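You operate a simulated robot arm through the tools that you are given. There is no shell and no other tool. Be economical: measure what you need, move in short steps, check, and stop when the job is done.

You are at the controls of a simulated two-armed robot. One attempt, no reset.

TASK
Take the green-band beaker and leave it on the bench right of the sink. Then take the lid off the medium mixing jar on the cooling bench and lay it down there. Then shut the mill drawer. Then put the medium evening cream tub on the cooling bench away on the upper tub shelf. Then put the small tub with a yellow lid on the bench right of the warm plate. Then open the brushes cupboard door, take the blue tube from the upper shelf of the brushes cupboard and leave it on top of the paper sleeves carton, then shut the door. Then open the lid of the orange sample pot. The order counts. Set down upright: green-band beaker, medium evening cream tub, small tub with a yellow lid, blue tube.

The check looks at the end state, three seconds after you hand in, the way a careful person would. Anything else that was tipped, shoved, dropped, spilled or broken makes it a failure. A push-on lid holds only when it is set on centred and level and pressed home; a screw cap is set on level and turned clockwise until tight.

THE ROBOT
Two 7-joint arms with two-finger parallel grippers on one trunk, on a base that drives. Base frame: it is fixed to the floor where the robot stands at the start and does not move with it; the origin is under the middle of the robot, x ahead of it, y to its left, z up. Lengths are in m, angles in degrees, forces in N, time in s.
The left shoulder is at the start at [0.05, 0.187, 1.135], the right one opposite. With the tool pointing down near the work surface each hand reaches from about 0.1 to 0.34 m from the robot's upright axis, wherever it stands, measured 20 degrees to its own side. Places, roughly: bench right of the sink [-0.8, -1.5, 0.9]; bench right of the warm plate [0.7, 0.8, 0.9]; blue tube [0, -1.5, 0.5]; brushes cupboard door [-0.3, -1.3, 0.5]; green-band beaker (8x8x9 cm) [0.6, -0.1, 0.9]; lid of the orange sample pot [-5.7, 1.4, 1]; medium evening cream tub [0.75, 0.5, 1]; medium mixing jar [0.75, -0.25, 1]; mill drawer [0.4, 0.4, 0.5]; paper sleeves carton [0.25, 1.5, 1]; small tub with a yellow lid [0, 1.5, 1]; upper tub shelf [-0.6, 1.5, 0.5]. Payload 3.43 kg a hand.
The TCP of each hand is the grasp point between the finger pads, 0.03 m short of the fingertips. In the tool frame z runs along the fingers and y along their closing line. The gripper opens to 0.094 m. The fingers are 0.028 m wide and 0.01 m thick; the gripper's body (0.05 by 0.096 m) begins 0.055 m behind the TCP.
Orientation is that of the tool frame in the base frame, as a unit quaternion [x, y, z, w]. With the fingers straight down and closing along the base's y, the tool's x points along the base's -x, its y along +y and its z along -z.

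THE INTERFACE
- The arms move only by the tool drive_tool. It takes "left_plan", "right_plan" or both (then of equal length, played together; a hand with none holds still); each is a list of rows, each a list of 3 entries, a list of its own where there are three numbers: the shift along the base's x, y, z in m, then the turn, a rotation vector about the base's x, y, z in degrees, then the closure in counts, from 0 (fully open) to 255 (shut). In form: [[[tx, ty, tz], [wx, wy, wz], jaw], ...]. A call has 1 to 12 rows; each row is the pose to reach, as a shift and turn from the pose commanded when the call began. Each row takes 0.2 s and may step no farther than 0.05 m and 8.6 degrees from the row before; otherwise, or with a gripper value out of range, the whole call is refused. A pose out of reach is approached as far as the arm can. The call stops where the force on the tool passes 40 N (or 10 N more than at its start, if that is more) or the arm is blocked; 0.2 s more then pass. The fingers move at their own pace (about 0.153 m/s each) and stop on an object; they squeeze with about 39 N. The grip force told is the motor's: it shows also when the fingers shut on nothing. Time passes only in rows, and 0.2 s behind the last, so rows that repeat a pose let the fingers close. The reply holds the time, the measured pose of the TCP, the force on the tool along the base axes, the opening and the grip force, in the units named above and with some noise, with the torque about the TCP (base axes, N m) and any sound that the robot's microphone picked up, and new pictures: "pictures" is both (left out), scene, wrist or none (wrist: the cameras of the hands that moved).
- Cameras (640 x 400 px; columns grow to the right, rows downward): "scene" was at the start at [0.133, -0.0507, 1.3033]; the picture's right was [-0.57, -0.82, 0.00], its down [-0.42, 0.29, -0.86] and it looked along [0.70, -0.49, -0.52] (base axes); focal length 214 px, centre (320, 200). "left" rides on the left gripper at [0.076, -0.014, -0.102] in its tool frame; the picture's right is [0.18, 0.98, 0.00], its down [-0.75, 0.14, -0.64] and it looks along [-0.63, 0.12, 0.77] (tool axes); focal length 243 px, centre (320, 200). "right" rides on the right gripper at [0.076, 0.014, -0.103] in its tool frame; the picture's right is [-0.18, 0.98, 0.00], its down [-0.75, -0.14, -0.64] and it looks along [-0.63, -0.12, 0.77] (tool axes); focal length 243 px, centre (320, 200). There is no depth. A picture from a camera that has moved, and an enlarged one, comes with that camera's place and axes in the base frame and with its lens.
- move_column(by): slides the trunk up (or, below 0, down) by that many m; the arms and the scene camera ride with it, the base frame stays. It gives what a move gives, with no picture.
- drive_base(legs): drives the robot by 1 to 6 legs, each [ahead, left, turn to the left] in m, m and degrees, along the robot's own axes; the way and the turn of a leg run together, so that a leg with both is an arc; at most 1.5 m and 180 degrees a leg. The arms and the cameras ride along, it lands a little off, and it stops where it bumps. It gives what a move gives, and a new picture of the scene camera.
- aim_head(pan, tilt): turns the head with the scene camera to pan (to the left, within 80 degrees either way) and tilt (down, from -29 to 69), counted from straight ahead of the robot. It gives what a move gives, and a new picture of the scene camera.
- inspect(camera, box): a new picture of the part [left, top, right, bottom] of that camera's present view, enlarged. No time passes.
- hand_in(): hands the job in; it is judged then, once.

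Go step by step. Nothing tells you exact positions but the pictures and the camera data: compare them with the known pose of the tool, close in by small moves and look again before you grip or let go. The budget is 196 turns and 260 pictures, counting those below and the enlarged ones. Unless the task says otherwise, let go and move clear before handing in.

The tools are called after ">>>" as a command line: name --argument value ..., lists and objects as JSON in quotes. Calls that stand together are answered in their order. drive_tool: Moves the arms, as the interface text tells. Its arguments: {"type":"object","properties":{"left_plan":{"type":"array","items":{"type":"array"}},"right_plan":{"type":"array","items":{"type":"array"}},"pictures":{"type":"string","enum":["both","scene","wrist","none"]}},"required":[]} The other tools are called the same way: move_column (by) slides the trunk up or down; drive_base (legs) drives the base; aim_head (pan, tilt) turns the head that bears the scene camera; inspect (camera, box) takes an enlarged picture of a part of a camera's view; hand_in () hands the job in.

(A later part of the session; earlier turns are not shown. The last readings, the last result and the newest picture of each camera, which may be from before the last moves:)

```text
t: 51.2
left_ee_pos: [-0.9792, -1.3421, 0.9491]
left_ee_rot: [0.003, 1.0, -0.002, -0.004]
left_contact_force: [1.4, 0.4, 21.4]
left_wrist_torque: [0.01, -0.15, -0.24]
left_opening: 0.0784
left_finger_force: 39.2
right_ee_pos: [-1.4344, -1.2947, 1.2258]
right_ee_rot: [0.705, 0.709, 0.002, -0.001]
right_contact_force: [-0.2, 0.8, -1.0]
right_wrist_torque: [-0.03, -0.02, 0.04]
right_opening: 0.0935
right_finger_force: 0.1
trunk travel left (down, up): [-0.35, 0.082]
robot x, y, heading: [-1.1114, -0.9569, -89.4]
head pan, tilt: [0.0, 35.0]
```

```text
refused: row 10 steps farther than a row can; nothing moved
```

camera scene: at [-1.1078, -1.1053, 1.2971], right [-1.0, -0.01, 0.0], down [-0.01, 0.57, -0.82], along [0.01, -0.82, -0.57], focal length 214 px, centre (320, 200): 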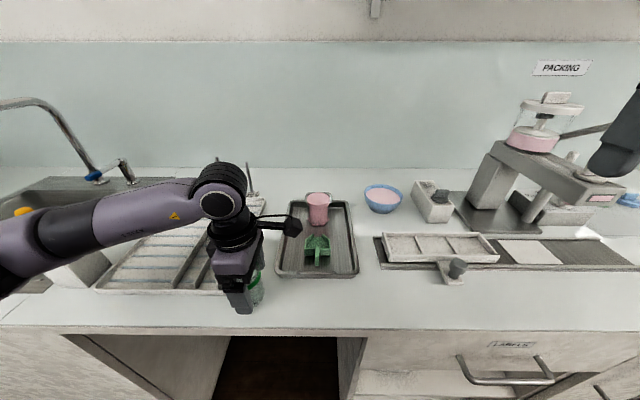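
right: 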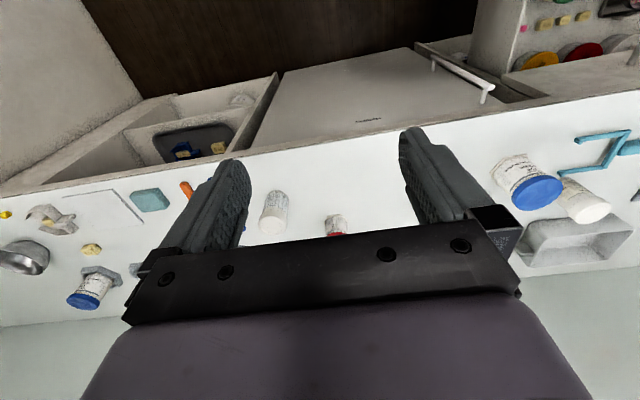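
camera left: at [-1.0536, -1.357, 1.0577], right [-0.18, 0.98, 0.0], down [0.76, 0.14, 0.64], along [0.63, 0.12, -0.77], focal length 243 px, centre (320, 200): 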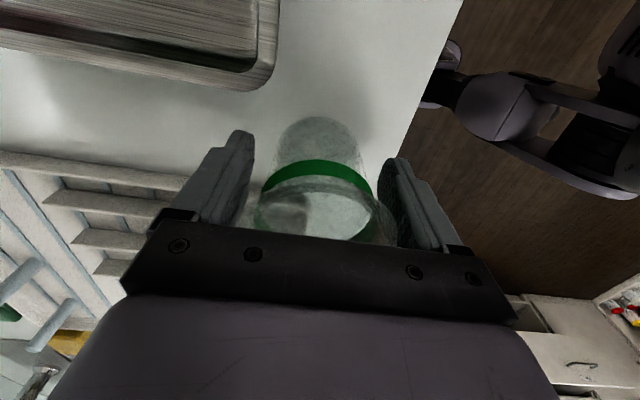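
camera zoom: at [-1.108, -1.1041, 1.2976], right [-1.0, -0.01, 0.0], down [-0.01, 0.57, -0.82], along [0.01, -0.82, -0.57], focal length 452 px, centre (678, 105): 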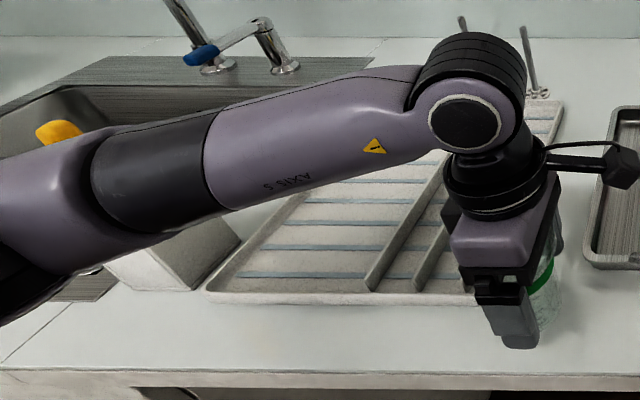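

>>> drive_tool --left_plan '[[[0, 0, 0.002], [0, 0, 0], 90], [[0, 0, 0.002], [0, 0, 0], 40], [[0, 0, 0.002], [0, 0, 0], 0], [[0, 0, 0.002], [0, 0, 0], 0], [[0, 0, 0.03], [0, 0, 0], 0], [[0, 0, 0.07], [0, 0, 0], 0], [[0, 0, 0.11], [0, 0, 0], 0], [[0, 0, 0.16], [0, 0, 0], 0], [[0, 0, 0.21], [0, 0, 0], 0], [[0.03, 0.02, 0.24], [0, 0, 0], 0]]' --pictures "both"

```text
t: 53.4
left_ee_pos: [-0.9486, -1.3202, 1.1902]
left_ee_rot: [0.002, 1.0, 0.0, -0.005]
left_contact_force: [0.0, 0.0, -0.8]
left_wrist_torque: [0.01, 0.01, -0.02]
left_opening: 0.0941
left_finger_force: 0.1
right_ee_pos: [-1.4337, -1.2942, 1.2262]
right_ee_rot: [0.704, 0.71, 0.002, -0.002]
right_contact_force: [0.0, 1.4, 0.3]
right_wrist_torque: [-0.01, 0.03, 0.0]
right_opening: 0.094
right_finger_force: 0.0
trunk travel left (down, up): [-0.35, 0.082]
robot x, y, heading: [-1.1098, -0.9584, -89.8]
head pan, tilt: [0.0, 35.0]
camera scene: at [-1.1069, -1.1044, 1.2972], right [-1.0, -0.01, 0.0], down [-0.01, 0.57, -0.82], along [0.01, -0.82, -0.57], focal length 214 px, centre (320, 200)
camera left: at [-1.0233, -1.3348, 1.2927], right [-0.18, 0.98, 0.0], down [0.76, 0.14, 0.64], along [0.63, 0.12, -0.77], focal length 243 px, centre (320, 200)
```

scene: 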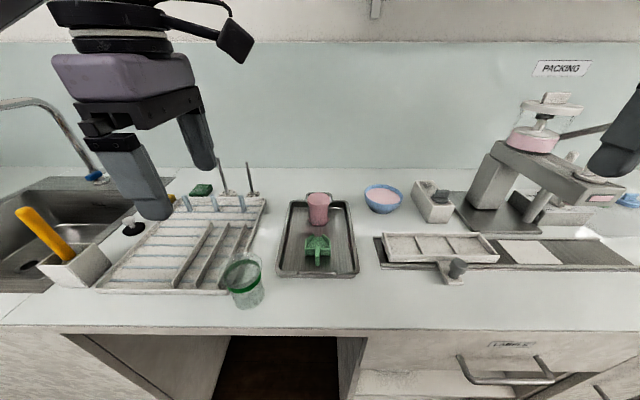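
left: 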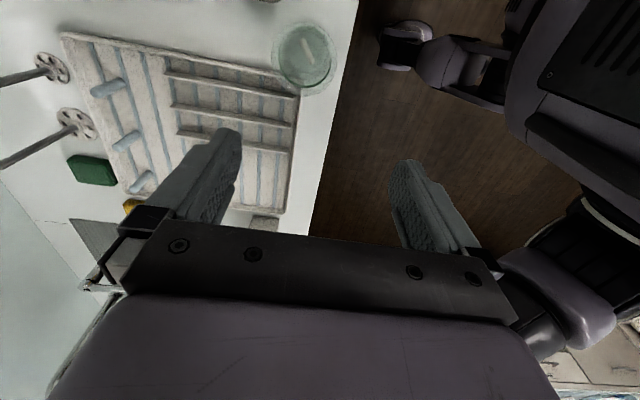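

Beaker stands free. Now back to the cooling bench for the jar lid.

>>> drive_base --legs '[[-0.65, 0, 0], [0, 0, 89.8], [1.05, 0, 0]]'

```text
t: 65.8
left_ee_pos: [0.2745, -0.1104, 1.1887]
left_ee_rot: [0.713, -0.701, 0.002, 0.003]
left_contact_force: [0.3, -0.1, -0.7]
left_wrist_torque: [0.0, 0.06, 0.0]
left_opening: 0.0939
left_finger_force: 0.1
right_ee_pos: [0.2603, -0.5946, 1.2259]
right_ee_rot: [-0.016, 1.0, 0.0, -0.003]
right_contact_force: [0.8, -0.8, -0.2]
right_wrist_torque: [-0.02, 0.01, 0.02]
right_opening: 0.0941
right_finger_force: 0.1
trunk travel left (down, up): [-0.35, 0.082]
robot x, y, heading: [-0.0853, -0.2817, 2.2]
head pan, tilt: [0.0, 35.0]
camera scene: at [0.0642, -0.2737, 1.2971], right [0.03, -1.0, 0.0], down [-0.57, -0.02, -0.82], along [0.82, 0.03, -0.57], focal length 214 px, centre (320, 200)
```

scene: 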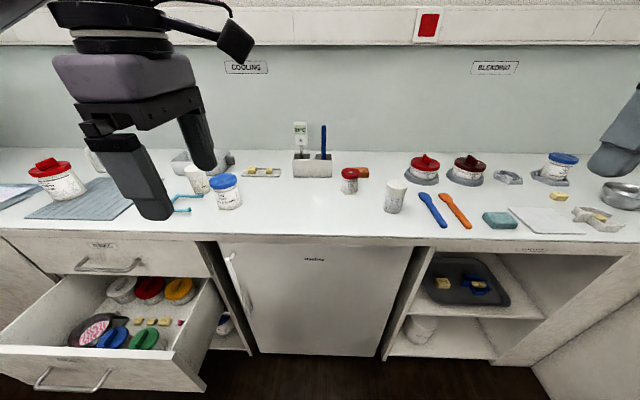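

>>> inspect --camera "scene" --box '[325, 155, 405, 220]'

>>> inspect --camera "scene" --box '[400, 140, 500, 200]'

```text
6.15 times, centred on (365, 188) of scene
camera zoom: at [0.0642, -0.2737, 1.2971], right [0.03, -1.0, 0.0], down [-0.57, -0.02, -0.82], along [0.82, 0.03, -0.57], focal length 1320 px, centre (43, 277)
```

zoom: 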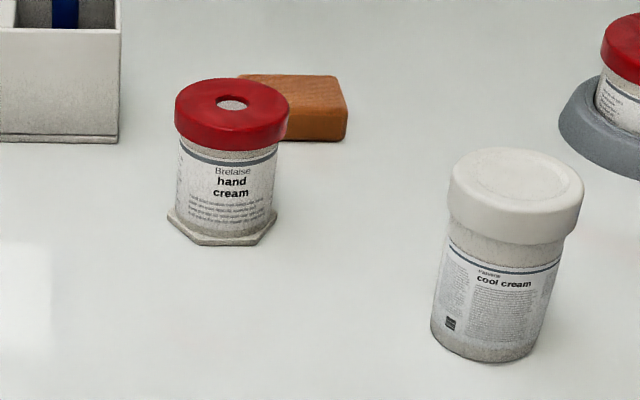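

```text
6.40 times, centred on (450, 170) of scene
camera zoom: at [0.0642, -0.2737, 1.2971], right [0.03, -1.0, 0.0], down [-0.57, -0.02, -0.82], along [0.82, 0.03, -0.57], focal length 1373 px, centre (-512, 392)
```

zoom: 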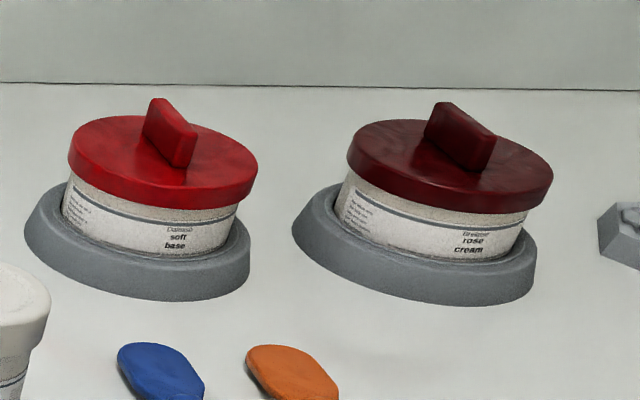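

The hand-cream jar with the hex foot and red lid is the medium mixing jar at about [0.685,-0.35], lid 6 cm wide, top at z≈0.977. I'll hold its body with the left hand and unscrew with the right; first drive up.

>>> drive_base --legs '[[0, 0.02, -2], [0.3, 0, 0]]'

>>> aim_head --pan -5 --tilt 45

```text
t: 68.2
left_ee_pos: [0.5343, -0.1019, 1.1887]
left_ee_rot: [-0.704, 0.71, -0.002, -0.003]
left_contact_force: [-0.6, -0.1, -0.2]
left_wrist_torque: [0.01, -0.04, -0.01]
left_opening: 0.0937
left_finger_force: 0.1
right_ee_pos: [0.5043, -0.5861, 1.2249]
right_ee_rot: [0.001, 1.0, 0.0, -0.003]
right_contact_force: [-0.2, 0.7, 0.9]
right_wrist_torque: [-0.01, -0.04, 0.02]
right_opening: 0.0941
right_finger_force: 0.0
trunk travel left (down, up): [-0.35, 0.082]
robot x, y, heading: [0.1725, -0.2552, 0.1]
head pan, tilt: [0.0, 35.0]
stopped in leg 2: the robot was blocked; the commanded pose is now the measured one
camera scene: at [0.3173, -0.2587, 1.2974], right [0.0, -1.0, 0.0], down [-0.57, 0.0, -0.82], along [0.82, 0.0, -0.57], focal length 214 px, centre (320, 200)
```

scene: 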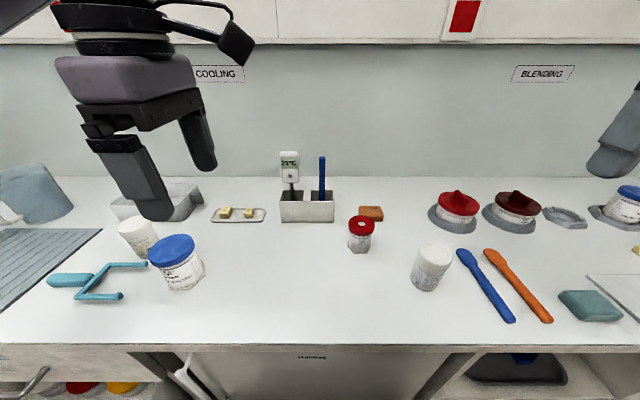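

```text
t: 68.9
left_ee_pos: [0.5353, -0.1023, 1.1873]
left_ee_rot: [-0.704, 0.711, -0.001, -0.004]
left_contact_force: [-0.2, 0.6, 0.4]
left_wrist_torque: [-0.01, -0.01, 0.04]
left_opening: 0.094
left_finger_force: 0.0
right_ee_pos: [0.5058, -0.5872, 1.2248]
right_ee_rot: [0.0, 1.0, -0.001, -0.005]
right_contact_force: [-0.4, -0.9, 0.5]
right_wrist_torque: [-0.02, -0.01, 0.01]
right_opening: 0.0941
right_finger_force: 0.0
trunk travel left (down, up): [-0.35, 0.082]
robot x, y, heading: [0.1696, -0.2591, -0.1]
head pan, tilt: [-5.0, 45.0]
camera scene: at [0.3116, -0.2658, 1.2824], right [-0.08, -1.0, 0.0], down [-0.7, 0.06, -0.71], along [0.71, -0.06, -0.71], focal length 214 px, centre (320, 200)
```

scene: 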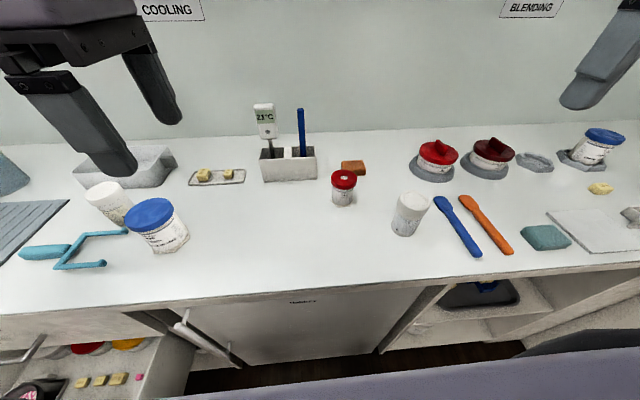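

I turn the left wrist so its camera side faces forward (yaw +58°) to later tilt it nearly level.

>>> drive_tool --left_plan '[[[0, 0, 0], [0, 0, 8.3], 0], [[0, 0, 0], [0, 0, 16.6], 0], [[-0.01, 0, 0], [0, 0, 24.9], 0], [[-0.02, 0, 0], [0, 0, 33.2], 0], [[-0.03, 0, 0], [0, 0, 41.5], 0], [[-0.04, 0, 0], [0, 0, 49.8], 0], [[-0.05, 0, 0], [0, 0, 58], 0]]' --pictures "scene"

```text
t: 70.5
left_ee_pos: [0.4862, -0.1019, 1.1878]
left_ee_rot: [0.96, -0.279, 0.003, 0.003]
left_contact_force: [0.6, -0.4, -0.1]
left_wrist_torque: [0.04, 0.04, -0.02]
left_opening: 0.094
left_finger_force: 0.0
right_ee_pos: [0.5061, -0.5851, 1.2248]
right_ee_rot: [0.0, 1.0, 0.0, -0.005]
right_contact_force: [-0.1, 0.0, 0.3]
right_wrist_torque: [-0.02, 0.04, 0.01]
right_opening: 0.0939
right_finger_force: 0.0
trunk travel left (down, up): [-0.35, 0.082]
robot x, y, heading: [0.1694, -0.2634, -0.3]
head pan, tilt: [-5.0, 45.0]
camera scene: at [0.3116, -0.2658, 1.2823], right [-0.08, -1.0, 0.0], down [-0.7, 0.06, -0.71], along [0.7, -0.06, -0.71], focal length 214 px, centre (320, 200)
```

scene: 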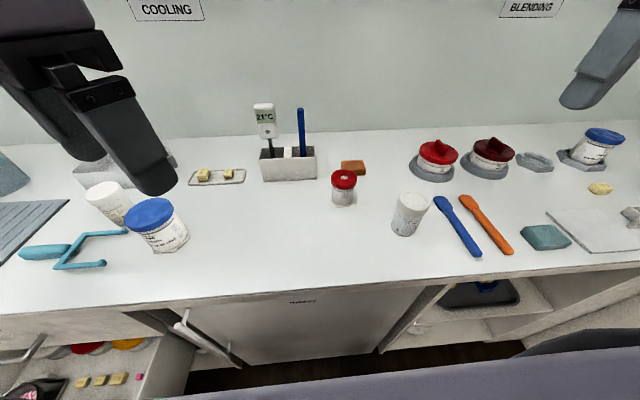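

Works. Now tilting it 65° toward the jar direction while moving slightly forward.

>>> drive_tool --left_plan '[[[0.02, -0.01, 0], [-4.35, -6.85, 0], 0], [[0.04, -0.02, 0], [-8.7, -13.7, 0], 0], [[0.06, -0.03, 0], [-13.05, -20.55, 0], 0], [[0.07, -0.035, 0], [-17.4, -27.4, 0], 0], [[0.07, -0.04, 0], [-21.75, -34.25, 0], 0], [[0.07, -0.04, 0], [-26.1, -41.1, 0], 0], [[0.07, -0.04, 0], [-30.45, -47.95, 0], 0], [[0.07, -0.04, 0], [-34.8, -54.8, 0], 0]]' --pictures "both"

```text
t: 72.3
left_ee_pos: [0.555, -0.1415, 1.1876]
left_ee_rot: [0.807, -0.237, 0.519, 0.151]
left_contact_force: [0.0, 0.4, 0.1]
left_wrist_torque: [-0.04, 0.0, -0.02]
left_opening: 0.094
left_finger_force: 0.2
right_ee_pos: [0.5051, -0.5869, 1.2246]
right_ee_rot: [0.0, 1.0, 0.0, -0.004]
right_contact_force: [-0.5, -0.4, 0.1]
right_wrist_torque: [-0.03, -0.03, 0.0]
right_opening: 0.0937
right_finger_force: 0.1
trunk travel left (down, up): [-0.35, 0.082]
robot x, y, heading: [0.1699, -0.2602, 0.1]
head pan, tilt: [-5.0, 45.0]
camera scene: at [0.3117, -0.2656, 1.2823], right [-0.08, -1.0, 0.0], down [-0.7, 0.06, -0.71], along [0.7, -0.06, -0.71], focal length 214 px, centre (320, 200)
camera left: at [0.511, -0.0971, 1.3002], right [-0.47, -0.87, 0.17], down [-0.83, 0.37, -0.42], along [0.3, -0.33, -0.89], focal length 243 px, centre (320, 200)
```

scene: 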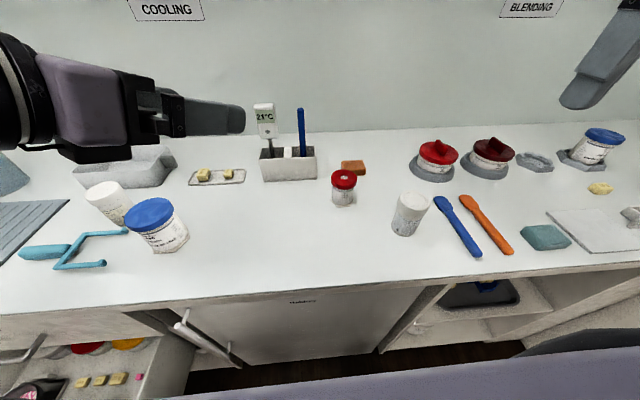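
left: 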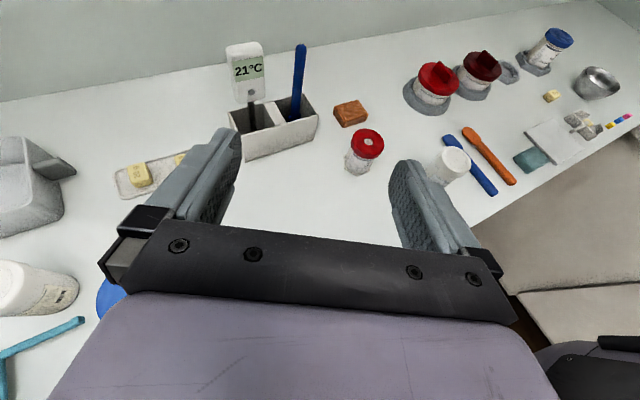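

Excellent view; the jar lid centre reads [0.684,-0.348]. I move the left hand to the pre-grip point.

>>> drive_tool --left_plan '[[[0.006, -0.025, -0.035], [0, 0, 0], 0], [[0.012, -0.05, -0.07], [0, 0, 0], 0], [[0.018, -0.075, -0.105], [0, 0, 0], 0], [[0.024, -0.1, -0.14], [0, 0, 0], 0], [[0.03, -0.125, -0.175], [0, 0, 0], 0], [[0.036, -0.147, -0.206], [0, 0, 0], 0]]' --pictures "both"

```text
t: 73.7
left_ee_pos: [0.5858, -0.2796, 0.9982]
left_ee_rot: [0.81, -0.235, 0.514, 0.158]
left_contact_force: [3.3, 1.8, 7.0]
left_wrist_torque: [0.2, 0.47, -0.2]
left_opening: 0.0943
left_finger_force: 0.0
left hand out of reach, approached as far as the arm can: row 6
right_ee_pos: [0.5062, -0.5868, 1.2242]
right_ee_rot: [0.001, 1.0, 0.0, -0.006]
right_contact_force: [0.3, 0.9, 0.1]
right_wrist_torque: [-0.03, 0.07, 0.02]
right_opening: 0.0941
right_finger_force: 0.0
trunk travel left (down, up): [-0.35, 0.082]
robot x, y, heading: [0.1737, -0.2619, -0.1]
head pan, tilt: [-5.0, 45.0]
camera scene: at [0.3123, -0.2648, 1.2823], right [-0.09, -1.0, 0.0], down [-0.7, 0.06, -0.71], along [0.7, -0.06, -0.71], focal length 214 px, centre (320, 200)
camera left: at [0.5449, -0.2335, 1.1092], right [-0.46, -0.87, 0.18], down [-0.84, 0.36, -0.41], along [0.29, -0.34, -0.89], focal length 243 px, centre (320, 200)
```

scene: 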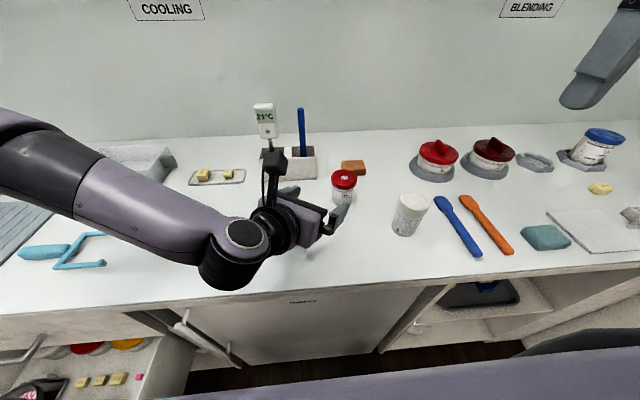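
left: 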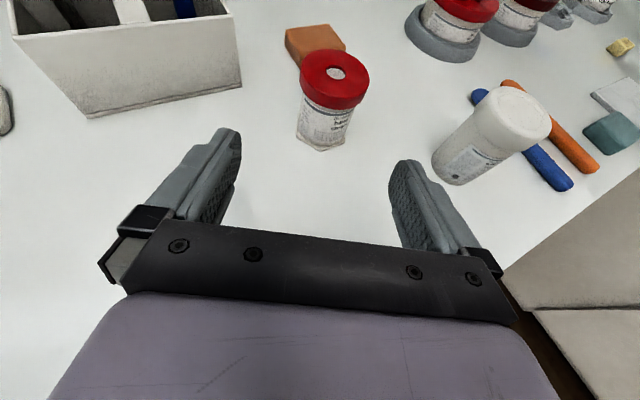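

Out of reach at the last bit and the forearm passes over the eye-cream tub; I check for contact.

>>> inspect --camera "scene" --box '[0, 130, 360, 310]'

>>> inspect --camera "right" --box '[0, 0, 640, 400]'

```text
1.78 times, centred on (180, 220) of scene
camera zoom: at [0.3123, -0.2648, 1.2823], right [-0.09, -1.0, 0.0], down [-0.7, 0.06, -0.71], along [0.7, -0.06, -0.71], focal length 381 px, centre (569, 164)
```

zoom: 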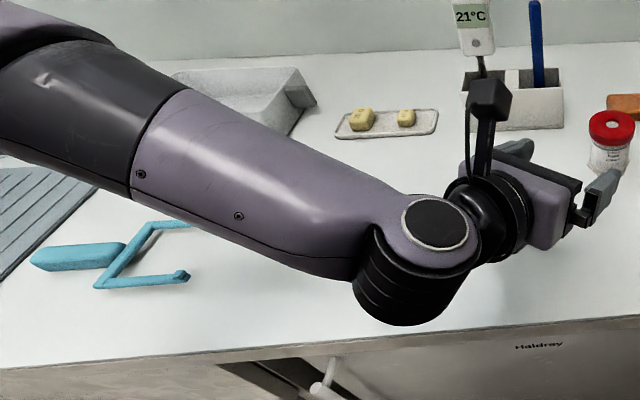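

```text
1.00 times, centred on (320, 200) of right (not enlarged: the box is as wide or as high as the picture)
camera zoom: at [0.4301, -0.5719, 1.3281], right [0.19, 0.98, 0.0], down [0.76, -0.14, 0.63], along [0.62, -0.12, -0.77], focal length 243 px, centre (320, 200)
```

zoom: 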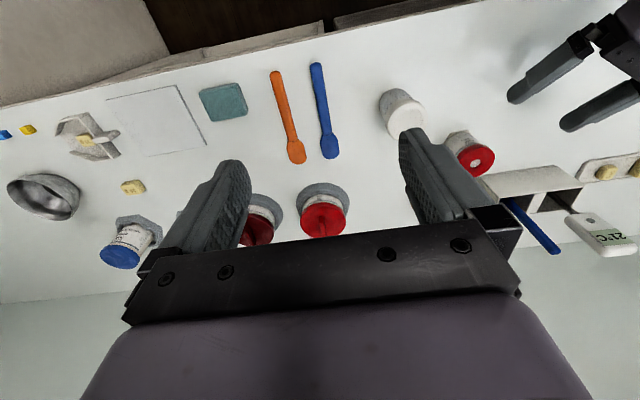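

The forearm stays nearer than the tub (x≈0.49 there), no contact. I lower the trunk 5 cm to bring the hand down rather than the stretched arm.

>>> move_column --by -0.05

>>> drive_tool --left_plan '[[[0, 0, 0.01], [0, 0, 0], 0], [[0, 0, 0.01], [0, 0, 0], 0]]' --pictures "both"

```text
t: 74.6
left_ee_pos: [0.5872, -0.278, 0.9478]
left_ee_rot: [0.808, -0.237, 0.517, 0.151]
left_contact_force: [0.3, 0.5, 1.2]
left_wrist_torque: [-0.03, -0.01, -0.01]
left_opening: 0.0941
left_finger_force: 0.1
right_ee_pos: [0.5055, -0.587, 1.1741]
right_ee_rot: [0.0, 1.0, 0.0, -0.004]
right_contact_force: [0.8, 0.1, 0.2]
right_wrist_torque: [-0.04, -0.04, 0.01]
right_opening: 0.0938
right_finger_force: 0.1
trunk travel left (down, up): [-0.3, 0.132]
robot x, y, heading: [0.1689, -0.2621, 0.1]
head pan, tilt: [-5.0, 45.0]
```

```text
t: 75.2
left_ee_pos: [0.5877, -0.2761, 0.9588]
left_ee_rot: [0.809, -0.238, 0.516, 0.15]
left_contact_force: [0.4, -0.2, -0.1]
left_wrist_torque: [0.0, 0.0, 0.0]
left_opening: 0.0939
left_finger_force: 0.1
right_ee_pos: [0.5044, -0.5866, 1.1748]
right_ee_rot: [0.0, 1.0, 0.0, -0.005]
right_contact_force: [-0.2, 0.1, -0.7]
right_wrist_torque: [-0.03, 0.0, 0.01]
right_opening: 0.0939
right_finger_force: 0.1
trunk travel left (down, up): [-0.3, 0.132]
robot x, y, heading: [0.1693, -0.2581, 0.2]
head pan, tilt: [-5.0, 45.0]
camera scene: at [0.3117, -0.2658, 1.2323], right [-0.08, -1.0, 0.0], down [-0.7, 0.06, -0.71], along [0.7, -0.06, -0.71], focal length 214 px, centre (320, 200)
camera left: at [0.5449, -0.233, 1.0718], right [-0.46, -0.87, 0.16], down [-0.83, 0.37, -0.41], along [0.3, -0.33, -0.9], focal length 243 px, centre (320, 200)
```

scene: 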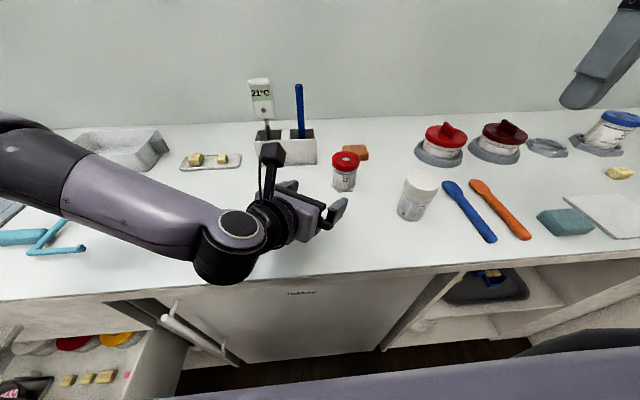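
left: 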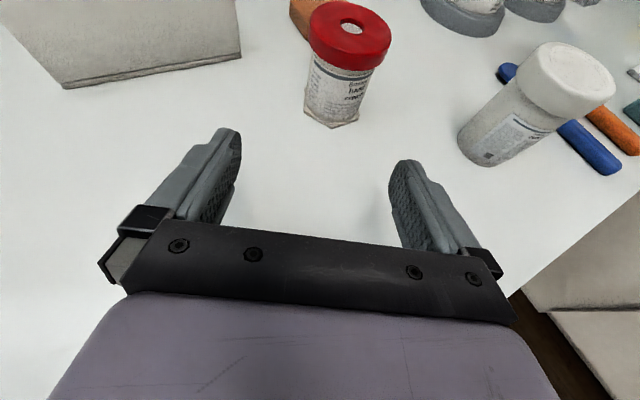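

Aligned within 1 cm; advancing the left fingers around the jar body.

>>> drive_tool --left_plan '[[[0.015, -0.02, -0.015], [0, 0, 0], 0], [[0.035, -0.034, -0.017], [0, 0, 0], 0], [[0.056, -0.047, -0.019], [0, 0, 0], 0], [[0.0755, -0.06, -0.019], [0, 0, 0], 0]]' --pictures "both"

```text
t: 76.2
left_ee_pos: [0.6643, -0.3368, 0.9401]
left_ee_rot: [0.809, -0.238, 0.516, 0.151]
left_contact_force: [-0.1, 0.3, -0.2]
left_wrist_torque: [0.0, -0.04, -0.01]
left_opening: 0.094
left_finger_force: 0.0
right_ee_pos: [0.5059, -0.5862, 1.175]
right_ee_rot: [0.0, 1.0, 0.0, -0.004]
right_contact_force: [0.4, 0.1, -0.5]
right_wrist_torque: [0.0, -0.02, -0.01]
right_opening: 0.0942
right_finger_force: 0.2
trunk travel left (down, up): [-0.3, 0.132]
robot x, y, heading: [0.172, -0.2596, -0.0]
head pan, tilt: [-5.0, 45.0]
camera scene: at [0.3119, -0.2659, 1.2323], right [-0.08, -1.0, 0.0], down [-0.7, 0.06, -0.71], along [0.7, -0.06, -0.71], focal length 214 px, centre (320, 200)
camera left: at [0.6216, -0.2938, 1.0526], right [-0.46, -0.87, 0.16], down [-0.83, 0.37, -0.41], along [0.3, -0.33, -0.9], focal length 243 px, centre (320, 200)
```

scene: 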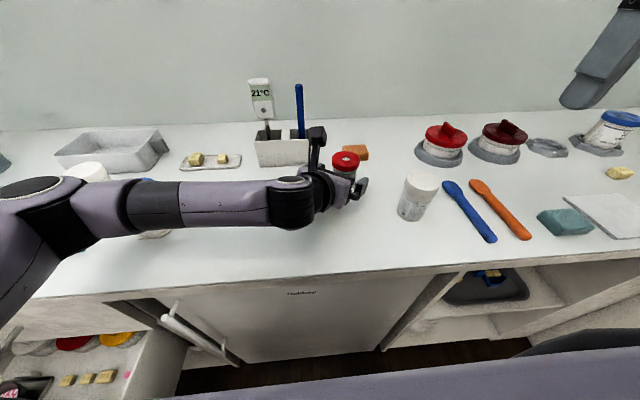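
left: 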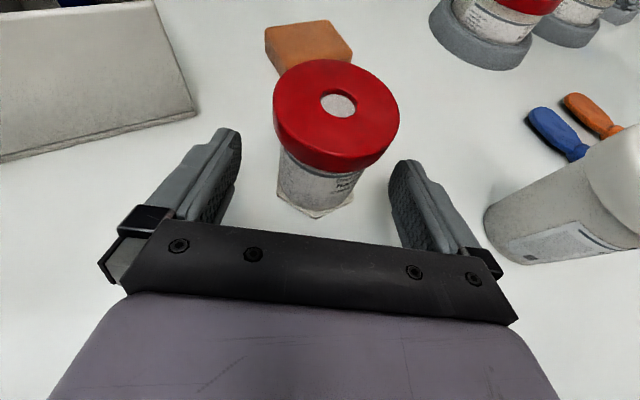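

>>> inspect --camera "scene" --box '[20, 120, 260, 270]'

```text
2.67 times, centred on (140, 195) of scene
camera zoom: at [0.3119, -0.2659, 1.2323], right [-0.08, -1.0, 0.0], down [-0.7, 0.06, -0.71], along [0.7, -0.06, -0.71], focal length 572 px, centre (800, 213)
```

zoom: 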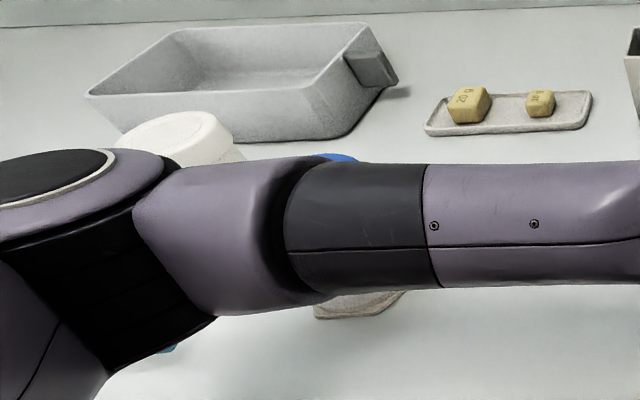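

The eye-cream tub is where it was. Closing the left hand on the jar body.

>>> drive_tool --left_plan '[[[0, 0, 0], [0, 0, 0], 80], [[0, 0, 0], [0, 0, 0], 130], [[0, 0, 0], [0, 0, 0], 150], [[0, 0, 0], [0, 0, 0], 150]]' --pictures "wrist"

```text
t: 77.2
left_ee_pos: [0.6637, -0.3377, 0.9409]
left_ee_rot: [0.809, -0.237, 0.517, 0.15]
left_contact_force: [0.9, -0.3, 1.7]
left_wrist_torque: [0.0, -0.04, -0.04]
left_opening: 0.0512
left_finger_force: 38.9
right_ee_pos: [0.5047, -0.5861, 1.1752]
right_ee_rot: [0.0, 1.0, 0.0, -0.004]
right_contact_force: [-0.4, -0.6, 0.2]
right_wrist_torque: [0.01, 0.02, 0.01]
right_opening: 0.0942
right_finger_force: 0.1
trunk travel left (down, up): [-0.3, 0.132]
robot x, y, heading: [0.1692, -0.2598, 0.3]
head pan, tilt: [-5.0, 45.0]
camera left: at [0.6212, -0.2935, 1.0526], right [-0.46, -0.87, 0.17], down [-0.83, 0.37, -0.41], along [0.3, -0.33, -0.9], focal length 243 px, centre (320, 200)
```

left: 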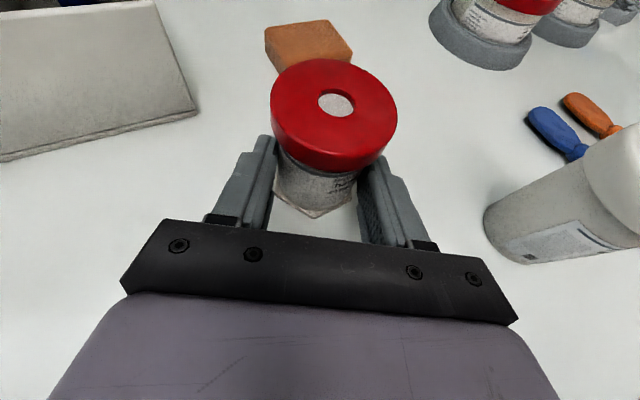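

Jar held. Now the right hand: yaw about +102° in place first (so its camera points away from the left hand).

>>> drive_tool --right_plan '[[[0, 0, 0], [0, 0, 8.5], 0], [[0, 0, 0], [0, 0, 17], 0], [[0, 0, 0], [0, 0, 25.5], 0], [[0, 0, 0], [0, 0, 34], 0], [[0, 0, 0], [0, 0, 42.5], 0], [[0, 0, 0], [0, 0, 51], 0], [[0, 0, 0], [0, 0, 59.5], 0], [[0, 0, 0], [0, 0, 68], 0], [[0, 0, 0], [0, 0, 76.5], 0], [[0, 0, 0], [0, 0, 85], 0], [[0, 0, 0], [0, 0, 93.5], 0], [[0, 0, 0], [0, 0, 102], 0]]' --pictures "none"

```text
t: 79.8
left_ee_pos: [0.6645, -0.3362, 0.9405]
left_ee_rot: [0.809, -0.238, 0.517, 0.151]
left_contact_force: [0.5, 1.4, 1.4]
left_wrist_torque: [-0.03, 0.04, -0.02]
left_opening: 0.0514
left_finger_force: 39.0
right_ee_pos: [0.3634, -0.4411, 1.1336]
right_ee_rot: [0.776, -0.63, 0.005, 0.004]
right_contact_force: [-1.2, 1.1, 0.0]
right_wrist_torque: [-0.03, 0.02, 0.0]
right_opening: 0.0941
right_finger_force: 0.1
right hand out of reach, approached as far as the arm can: row 5, 6, 7, 8, 9, 10, 11, 12
trunk travel left (down, up): [-0.3, 0.132]
robot x, y, heading: [0.1725, -0.2566, -0.1]
head pan, tilt: [-5.0, 45.0]
```

Positive yaw doesn't suit the right arm. I turn it back and use negative yaw instead.

>>> drive_tool --right_plan '[[[0, 0, 0], [0, 0, -8.5], 0], [[0, 0, 0], [0, 0, -17], 0], [[0, 0, 0], [0, 0, -25.5], 0], [[0, 0, 0], [0, 0, -34], 0], [[0, 0, 0], [0, 0, -42.5], 0], [[0, 0, 0], [0, 0, -51], 0], [[0, 0, 0], [0, 0, -59.5], 0], [[0, 0, 0], [0, 0, -68], 0], [[0, 0, 0], [0, 0, -76.5], 0], [[0, 0, 0], [0, 0, -85], 0], [[0, 0, 0], [0, 0, -93.5], 0], [[0, 0, 0], [0, 0, -102], 0]]' --pictures "none"

>>> drive_tool --right_plan '[[[0, 0, 0], [0, 0, -8.5], 0], [[0, 0, 0], [0, 0, -17], 0], [[0, 0, 0], [0, 0, -25.5], 0], [[0, 0, 0], [0, 0, -34], 0], [[0, 0, 0], [0, 0, -42.5], 0], [[0, 0, 0], [0, 0, -51], 0], [[0, 0, 0], [0, 0, -59.5], 0], [[0, 0, 0], [0, 0, -68], 0], [[0, 0, 0], [0, 0, -76.5], 0], [[0, 0, 0], [0, 0, -85], 0], [[0, 0, 0], [0, 0, -93.5], 0], [[0, 0, 0], [0, 0, -102], 0]]' --pictures "scene"

```text
t: 80.5
left_ee_pos: [0.6649, -0.3375, 0.9396]
left_ee_rot: [0.808, -0.238, 0.517, 0.151]
left_contact_force: [-0.3, -0.1, 0.8]
left_wrist_torque: [-0.04, 0.03, 0.01]
left_opening: 0.0513
left_finger_force: 39.1
right_ee_pos: [0.3651, -0.4475, 1.1333]
right_ee_rot: [-0.69, 0.723, -0.009, -0.012]
right_contact_force: [0.1, -11.0, 3.5]
right_wrist_torque: [0.45, 0.17, 0.68]
right_opening: 0.0938
right_finger_force: 0.1
trunk travel left (down, up): [-0.3, 0.132]
robot x, y, heading: [0.1699, -0.2626, -0.1]
head pan, tilt: [-5.0, 45.0]
stopped in row 3 (right hand): the force on the tool passed its limit at 60 N (the readings are from after the stop); the commanded pose is now the measured one
```

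```text
t: 80.8
left_ee_pos: [0.6647, -0.337, 0.9402]
left_ee_rot: [0.808, -0.237, 0.518, 0.151]
left_contact_force: [0.5, -1.0, 0.2]
left_wrist_torque: [-0.04, 0.01, 0.0]
left_opening: 0.0511
left_finger_force: 38.7
right_ee_pos: [0.3642, -0.4507, 1.1329]
right_ee_rot: [-0.672, 0.74, -0.013, -0.017]
right_contact_force: [-0.9, -8.7, 2.8]
right_wrist_torque: [0.4, 0.16, 0.52]
right_opening: 0.0937
right_finger_force: 0.1
trunk travel left (down, up): [-0.3, 0.132]
robot x, y, heading: [0.1696, -0.2614, 0.3]
head pan, tilt: [-5.0, 45.0]
stopped in row 1 (right hand): the force on the tool passed its limit at 53 N (the readings are from after the stop); the commanded pose is now the measured one
camera scene: at [0.3117, -0.2659, 1.2323], right [-0.08, -1.0, 0.0], down [-0.7, 0.06, -0.71], along [0.7, -0.06, -0.71], focal length 214 px, centre (320, 200)
```

scene: 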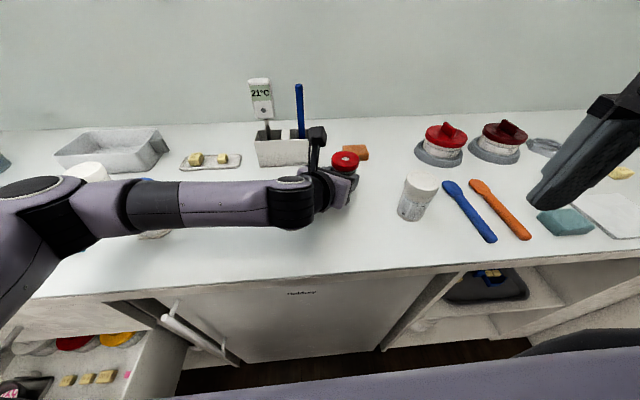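

The right hand rubs against the robot's own body. I move it outward and forward first, then rotate.

>>> drive_tool --right_plan '[[[0.02, -0.02, 0.01], [0, 0, 0], 0], [[0.05, -0.05, 0.02], [0, 0, 0], 0], [[0.08, -0.08, 0.03], [0, 0, 0], 0], [[0.1, -0.11, 0.04], [0, 0, -8], 0], [[0.12, -0.13, 0.04], [0, 0, -16], 0], [[0.13, -0.13, 0.04], [0, 0, -24], 0], [[0.14, -0.13, 0.04], [0, 0, -32], 0], [[0.14, -0.13, 0.04], [0, 0, -40], 0], [[0.14, -0.13, 0.04], [0, 0, -48], 0], [[0.14, -0.13, 0.04], [0, 0, -56], 0], [[0.14, -0.13, 0.04], [0, 0, -64], 0], [[0.14, -0.13, 0.04], [0, 0, -72], 0]]' --pictures "scene"

```text
t: 83.4
left_ee_pos: [0.6647, -0.3369, 0.9399]
left_ee_rot: [0.809, -0.237, 0.517, 0.151]
left_contact_force: [0.8, 0.0, -0.6]
left_wrist_torque: [0.02, 0.02, 0.01]
left_opening: 0.0511
left_finger_force: 38.7
right_ee_pos: [0.5046, -0.58, 1.1735]
right_ee_rot: [-0.107, 0.994, 0.0, -0.021]
right_contact_force: [-0.1, -0.1, 0.4]
right_wrist_torque: [0.02, 0.02, 0.0]
right_opening: 0.0939
right_finger_force: 0.1
right hand out of reach, approached as far as the arm can: row 2, 3, 4, 5, 6, 7, 8
trunk travel left (down, up): [-0.3, 0.132]
robot x, y, heading: [0.1728, -0.2601, 0.0]
head pan, tilt: [-5.0, 45.0]
camera scene: at [0.3117, -0.2658, 1.2323], right [-0.08, -1.0, 0.0], down [-0.7, 0.06, -0.71], along [0.7, -0.06, -0.71], focal length 214 px, centre (320, 200)
```

scene: 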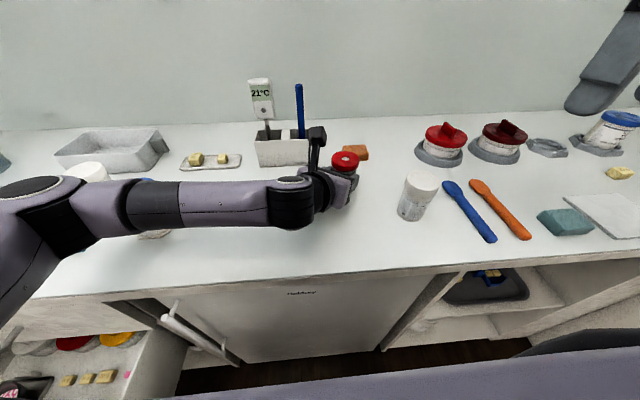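

>>> drive_tool --right_plan '[[[0, 0, 0.01], [0, -2.4, 0], 0]]' --pictures "none"

>>> drive_tool --right_plan '[[[0, 0, 0], [0, 0, -8.5], 0], [[0, 0, 0], [0, 0, -17], 0], [[0, 0, 0], [0, 0, -25.5], 0], [[0, 0, 0], [0, 0, -34], 0], [[0, 0, 0], [0, 0, -42.5], 0], [[0, 0, 0], [0, 0, -51], 0], [[0, 0, 0], [0, 0, -59.5], 0], [[0, 0, 0], [0, 0, -68], 0], [[0, 0, 0], [0, 0, -76.5], 0], [[0, 0, 0], [0, 0, -85], 0], [[0, 0, 0], [0, 0, -93.5], 0], [[0, 0, 0], [0, 0, -102], 0]]' --pictures "none"

>>> drive_tool --right_plan '[[[0, 0, 0], [0, 0, -8.5], 0], [[0, 0, 0], [0, 0, -17], 0], [[0, 0, 0], [0, 0, -25.5], 0], [[0, 0, 0], [0, 0, -34], 0], [[0, 0, 0], [0, 0, -42.5], 0], [[0, 0, 0], [0, 0, -51], 0], [[0, 0, 0], [0, 0, -54], 0]]' --pictures "scene"

```text
t: 83.8
left_ee_pos: [0.6632, -0.3368, 0.9408]
left_ee_rot: [0.809, -0.237, 0.517, 0.151]
left_contact_force: [0.4, -1.0, -0.4]
left_wrist_torque: [-0.01, -0.03, 0.0]
left_opening: 0.051
left_finger_force: 39.0
right_ee_pos: [0.5046, -0.5791, 1.1839]
right_ee_rot: [-0.108, 0.994, -0.002, 0.0]
right_contact_force: [-0.2, 0.1, 0.5]
right_wrist_torque: [0.02, -0.03, 0.02]
right_opening: 0.0938
right_finger_force: 0.0
trunk travel left (down, up): [-0.3, 0.132]
robot x, y, heading: [0.1722, -0.2589, 0.3]
head pan, tilt: [-5.0, 45.0]
```

```text
t: 86.4
left_ee_pos: [0.6655, -0.3378, 0.941]
left_ee_rot: [0.808, -0.237, 0.517, 0.151]
left_contact_force: [0.8, -0.2, -0.4]
left_wrist_torque: [0.05, 0.02, 0.01]
left_opening: 0.0511
left_finger_force: 39.1
right_ee_pos: [0.5038, -0.5797, 1.1831]
right_ee_rot: [0.706, 0.708, -0.001, -0.001]
right_contact_force: [-1.0, -0.2, 0.0]
right_wrist_torque: [-0.01, 0.0, -0.02]
right_opening: 0.0942
right_finger_force: 0.0
trunk travel left (down, up): [-0.3, 0.132]
robot x, y, heading: [0.1749, -0.2593, 0.3]
head pan, tilt: [-5.0, 45.0]
```

```text
t: 88.0
left_ee_pos: [0.6638, -0.3373, 0.9404]
left_ee_rot: [0.809, -0.237, 0.517, 0.151]
left_contact_force: [-0.2, -0.4, -0.3]
left_wrist_torque: [0.02, 0.01, 0.02]
left_opening: 0.0511
left_finger_force: 39.0
right_ee_pos: [0.5053, -0.5787, 1.184]
right_ee_rot: [0.95, 0.312, -0.001, -0.001]
right_contact_force: [0.0, -0.5, -0.1]
right_wrist_torque: [-0.03, 0.03, 0.03]
right_opening: 0.0942
right_finger_force: 0.1
trunk travel left (down, up): [-0.3, 0.132]
robot x, y, heading: [0.1729, -0.2585, 0.4]
head pan, tilt: [-5.0, 45.0]
camera scene: at [0.3118, -0.2658, 1.2323], right [-0.08, -1.0, 0.0], down [-0.7, 0.06, -0.71], along [0.7, -0.06, -0.71], focal length 214 px, centre (320, 200)
```

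scene: 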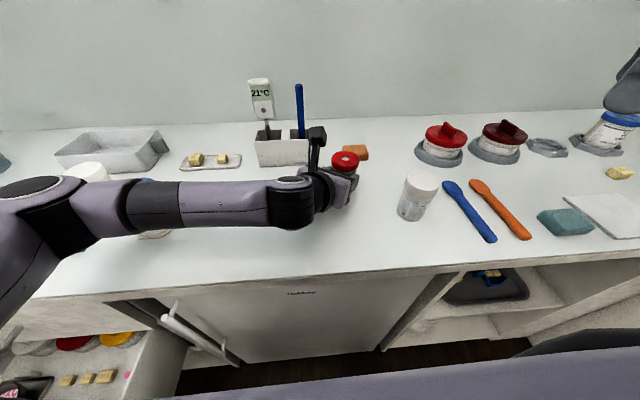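

Good. Now bring the right hand over the jar.

>>> drive_tool --right_plan '[[[0.029, 0.039, 0], [0, 0, 0], 0], [[0.058, 0.077, 0], [0, 0, 0], 0], [[0.087, 0.116, 0], [0, 0, 0], 0], [[0.116, 0.154, 0], [0, 0, 0], 0], [[0.145, 0.193, 0], [0, 0, 0], 0], [[0.173, 0.231, 0], [0, 0, 0], 0], [[0.173, 0.231, -0.04], [0, 0, 0], 0]]' --pictures "both"

```text
t: 89.6
left_ee_pos: [0.665, -0.3374, 0.9396]
left_ee_rot: [0.809, -0.237, 0.517, 0.15]
left_contact_force: [0.3, 0.0, -0.3]
left_wrist_torque: [-0.01, 0.01, -0.01]
left_opening: 0.0514
left_finger_force: 39.5
right_ee_pos: [0.6122, -0.4513, 1.1401]
right_ee_rot: [0.95, 0.313, -0.002, -0.001]
right_contact_force: [0.3, -0.5, -0.7]
right_wrist_torque: [-0.01, -0.01, 0.02]
right_opening: 0.0939
right_finger_force: 0.0
right hand out of reach, approached as far as the arm can: row 4, 5, 6, 7
trunk travel left (down, up): [-0.3, 0.132]
robot x, y, heading: [0.1716, -0.2614, 0.3]
head pan, tilt: [-5.0, 45.0]
camera scene: at [0.3117, -0.2659, 1.2323], right [-0.08, -1.0, 0.0], down [-0.7, 0.06, -0.71], along [0.7, -0.06, -0.71], focal length 214 px, centre (320, 200)
camera right: at [0.6812, -0.4185, 1.2433], right [0.44, -0.9, 0.0], down [-0.69, -0.34, 0.64], along [-0.58, -0.28, -0.77], focal length 243 px, centre (320, 200)
```

scene: 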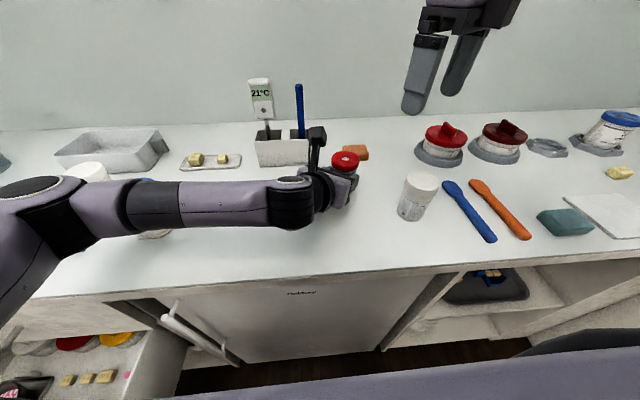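
right: 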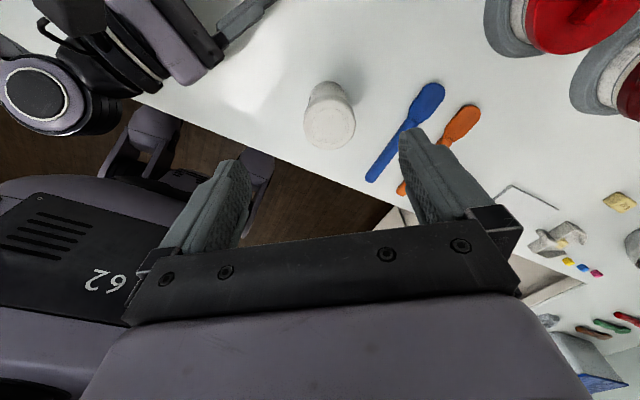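

Right arm can't reach that far. I lift the jar 3 cm with the left hand and bring it about 7 cm nearer; it goes back afterwards.

>>> drive_tool --left_plan '[[[0, 0, 0.015], [0, 0, 0], 150], [[0, 0, 0.03], [0, 0, 0], 150], [[-0.025, -0.01, 0.03], [0, 0, 0], 150], [[-0.05, -0.02, 0.03], [0, 0, 0], 150], [[-0.07, -0.03, 0.03], [0, 0, 0], 150]]' --right_plan '[[[-0.02, -0.02, 0], [0, 0, 0], 0], [[-0.04, -0.04, 0], [0, 0, 0], 0], [[-0.04, -0.06, 0], [0, 0, 0], 0], [[-0.04, -0.08, 0], [0, 0, 0], 0], [[-0.04, -0.08, 0], [0, 0, 0], 0]]' --pictures "both"

```text
t: 90.8
left_ee_pos: [0.5938, -0.368, 0.9687]
left_ee_rot: [0.809, -0.237, 0.517, 0.15]
left_contact_force: [-0.7, 1.2, -1.3]
left_wrist_torque: [0.0, 0.03, 0.04]
left_opening: 0.0509
left_finger_force: 38.6
right_ee_pos: [0.5685, -0.5326, 1.1371]
right_ee_rot: [0.95, 0.312, 0.0, -0.003]
right_contact_force: [-0.3, 0.3, -0.2]
right_wrist_torque: [0.0, -0.01, 0.0]
right_opening: 0.0942
right_finger_force: 0.0
trunk travel left (down, up): [-0.3, 0.132]
robot x, y, heading: [0.1711, -0.2602, 0.2]
head pan, tilt: [-5.0, 45.0]
camera scene: at [0.3117, -0.2659, 1.2323], right [-0.08, -1.0, 0.0], down [-0.7, 0.06, -0.71], along [0.7, -0.06, -0.71], focal length 214 px, centre (320, 200)
camera right: at [0.6381, -0.4995, 1.2398], right [0.44, -0.9, -0.01], down [-0.69, -0.34, 0.64], along [-0.58, -0.28, -0.77], focal length 243 px, centre (320, 200)
camera left: at [0.5505, -0.3244, 1.0821], right [-0.46, -0.87, 0.17], down [-0.83, 0.37, -0.41], along [0.3, -0.33, -0.89], focal length 243 px, centre (320, 200)
```

scene: 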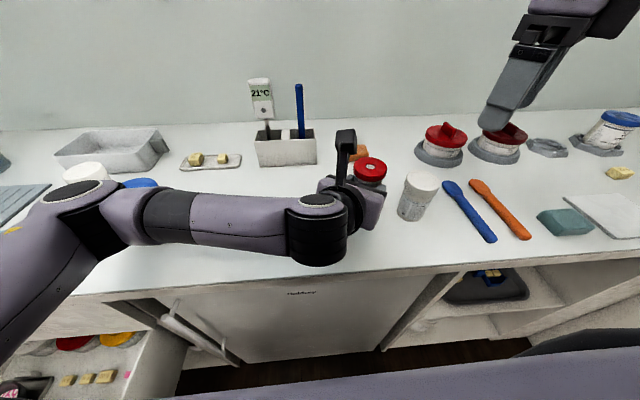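
right: 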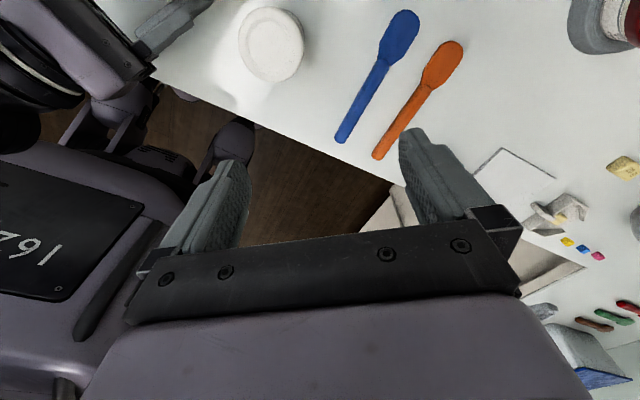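
left: 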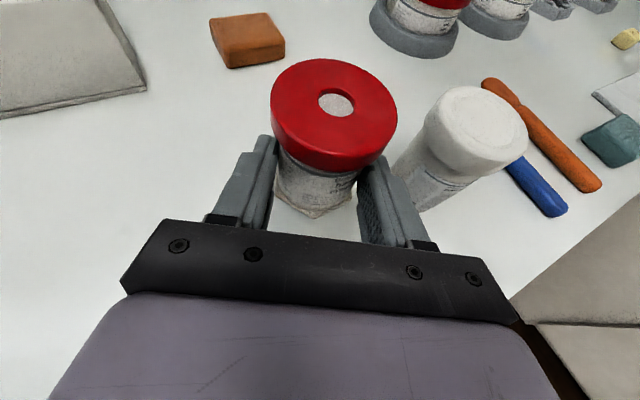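

Lid now at about [0.6095,-0.3775], top z≈1.006. Right hand moves above it with the fingers half opened.

>>> drive_tool --right_plan '[[[0.01, 0.039, -0.02], [0, 0, 0], 30], [[0.02, 0.078, -0.035], [0, 0, 0], 55], [[0.03, 0.117, -0.047], [0, 0, 0], 55], [[0.041, 0.155, -0.047], [0, 0, 0], 55], [[0.041, 0.155, -0.06], [0, 0, 0], 55]]' --pictures "both"

```text
t: 92.0
left_ee_pos: [0.5942, -0.3683, 0.9704]
left_ee_rot: [0.808, -0.238, 0.517, 0.151]
left_contact_force: [-0.7, 0.3, -0.7]
left_wrist_torque: [0.04, 0.02, 0.02]
left_opening: 0.0511
left_finger_force: 38.7
right_ee_pos: [0.5922, -0.4126, 1.0842]
right_ee_rot: [0.951, 0.31, 0.002, -0.002]
right_contact_force: [0.1, 0.0, 0.3]
right_wrist_torque: [-0.01, -0.04, 0.02]
right_opening: 0.0737
right_finger_force: 0.0
right hand out of reach, approached as far as the arm can: row 3, 4, 5
trunk travel left (down, up): [-0.3, 0.132]
robot x, y, heading: [0.1724, -0.256, 0.0]
head pan, tilt: [-5.0, 45.0]
camera scene: at [0.3118, -0.266, 1.2323], right [-0.09, -1.0, 0.0], down [-0.7, 0.06, -0.71], along [0.7, -0.06, -0.71], focal length 214 px, centre (320, 200)
camera right: at [0.6611, -0.3811, 1.1866], right [0.43, -0.9, -0.01], down [-0.69, -0.33, 0.64], along [-0.58, -0.27, -0.77], focal length 243 px, centre (320, 200)
```

scene: 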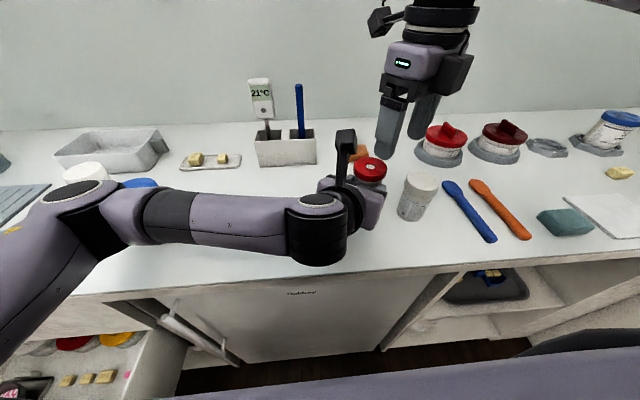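
right: 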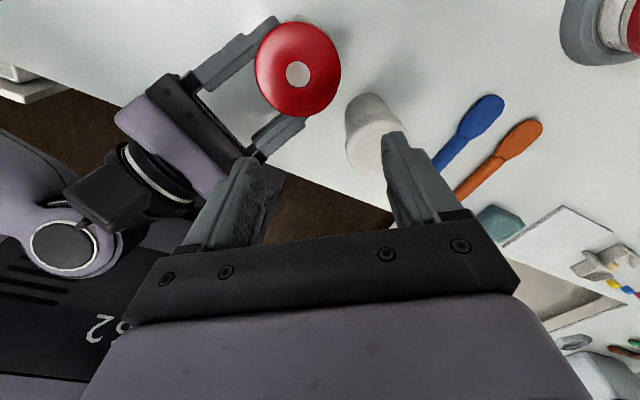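

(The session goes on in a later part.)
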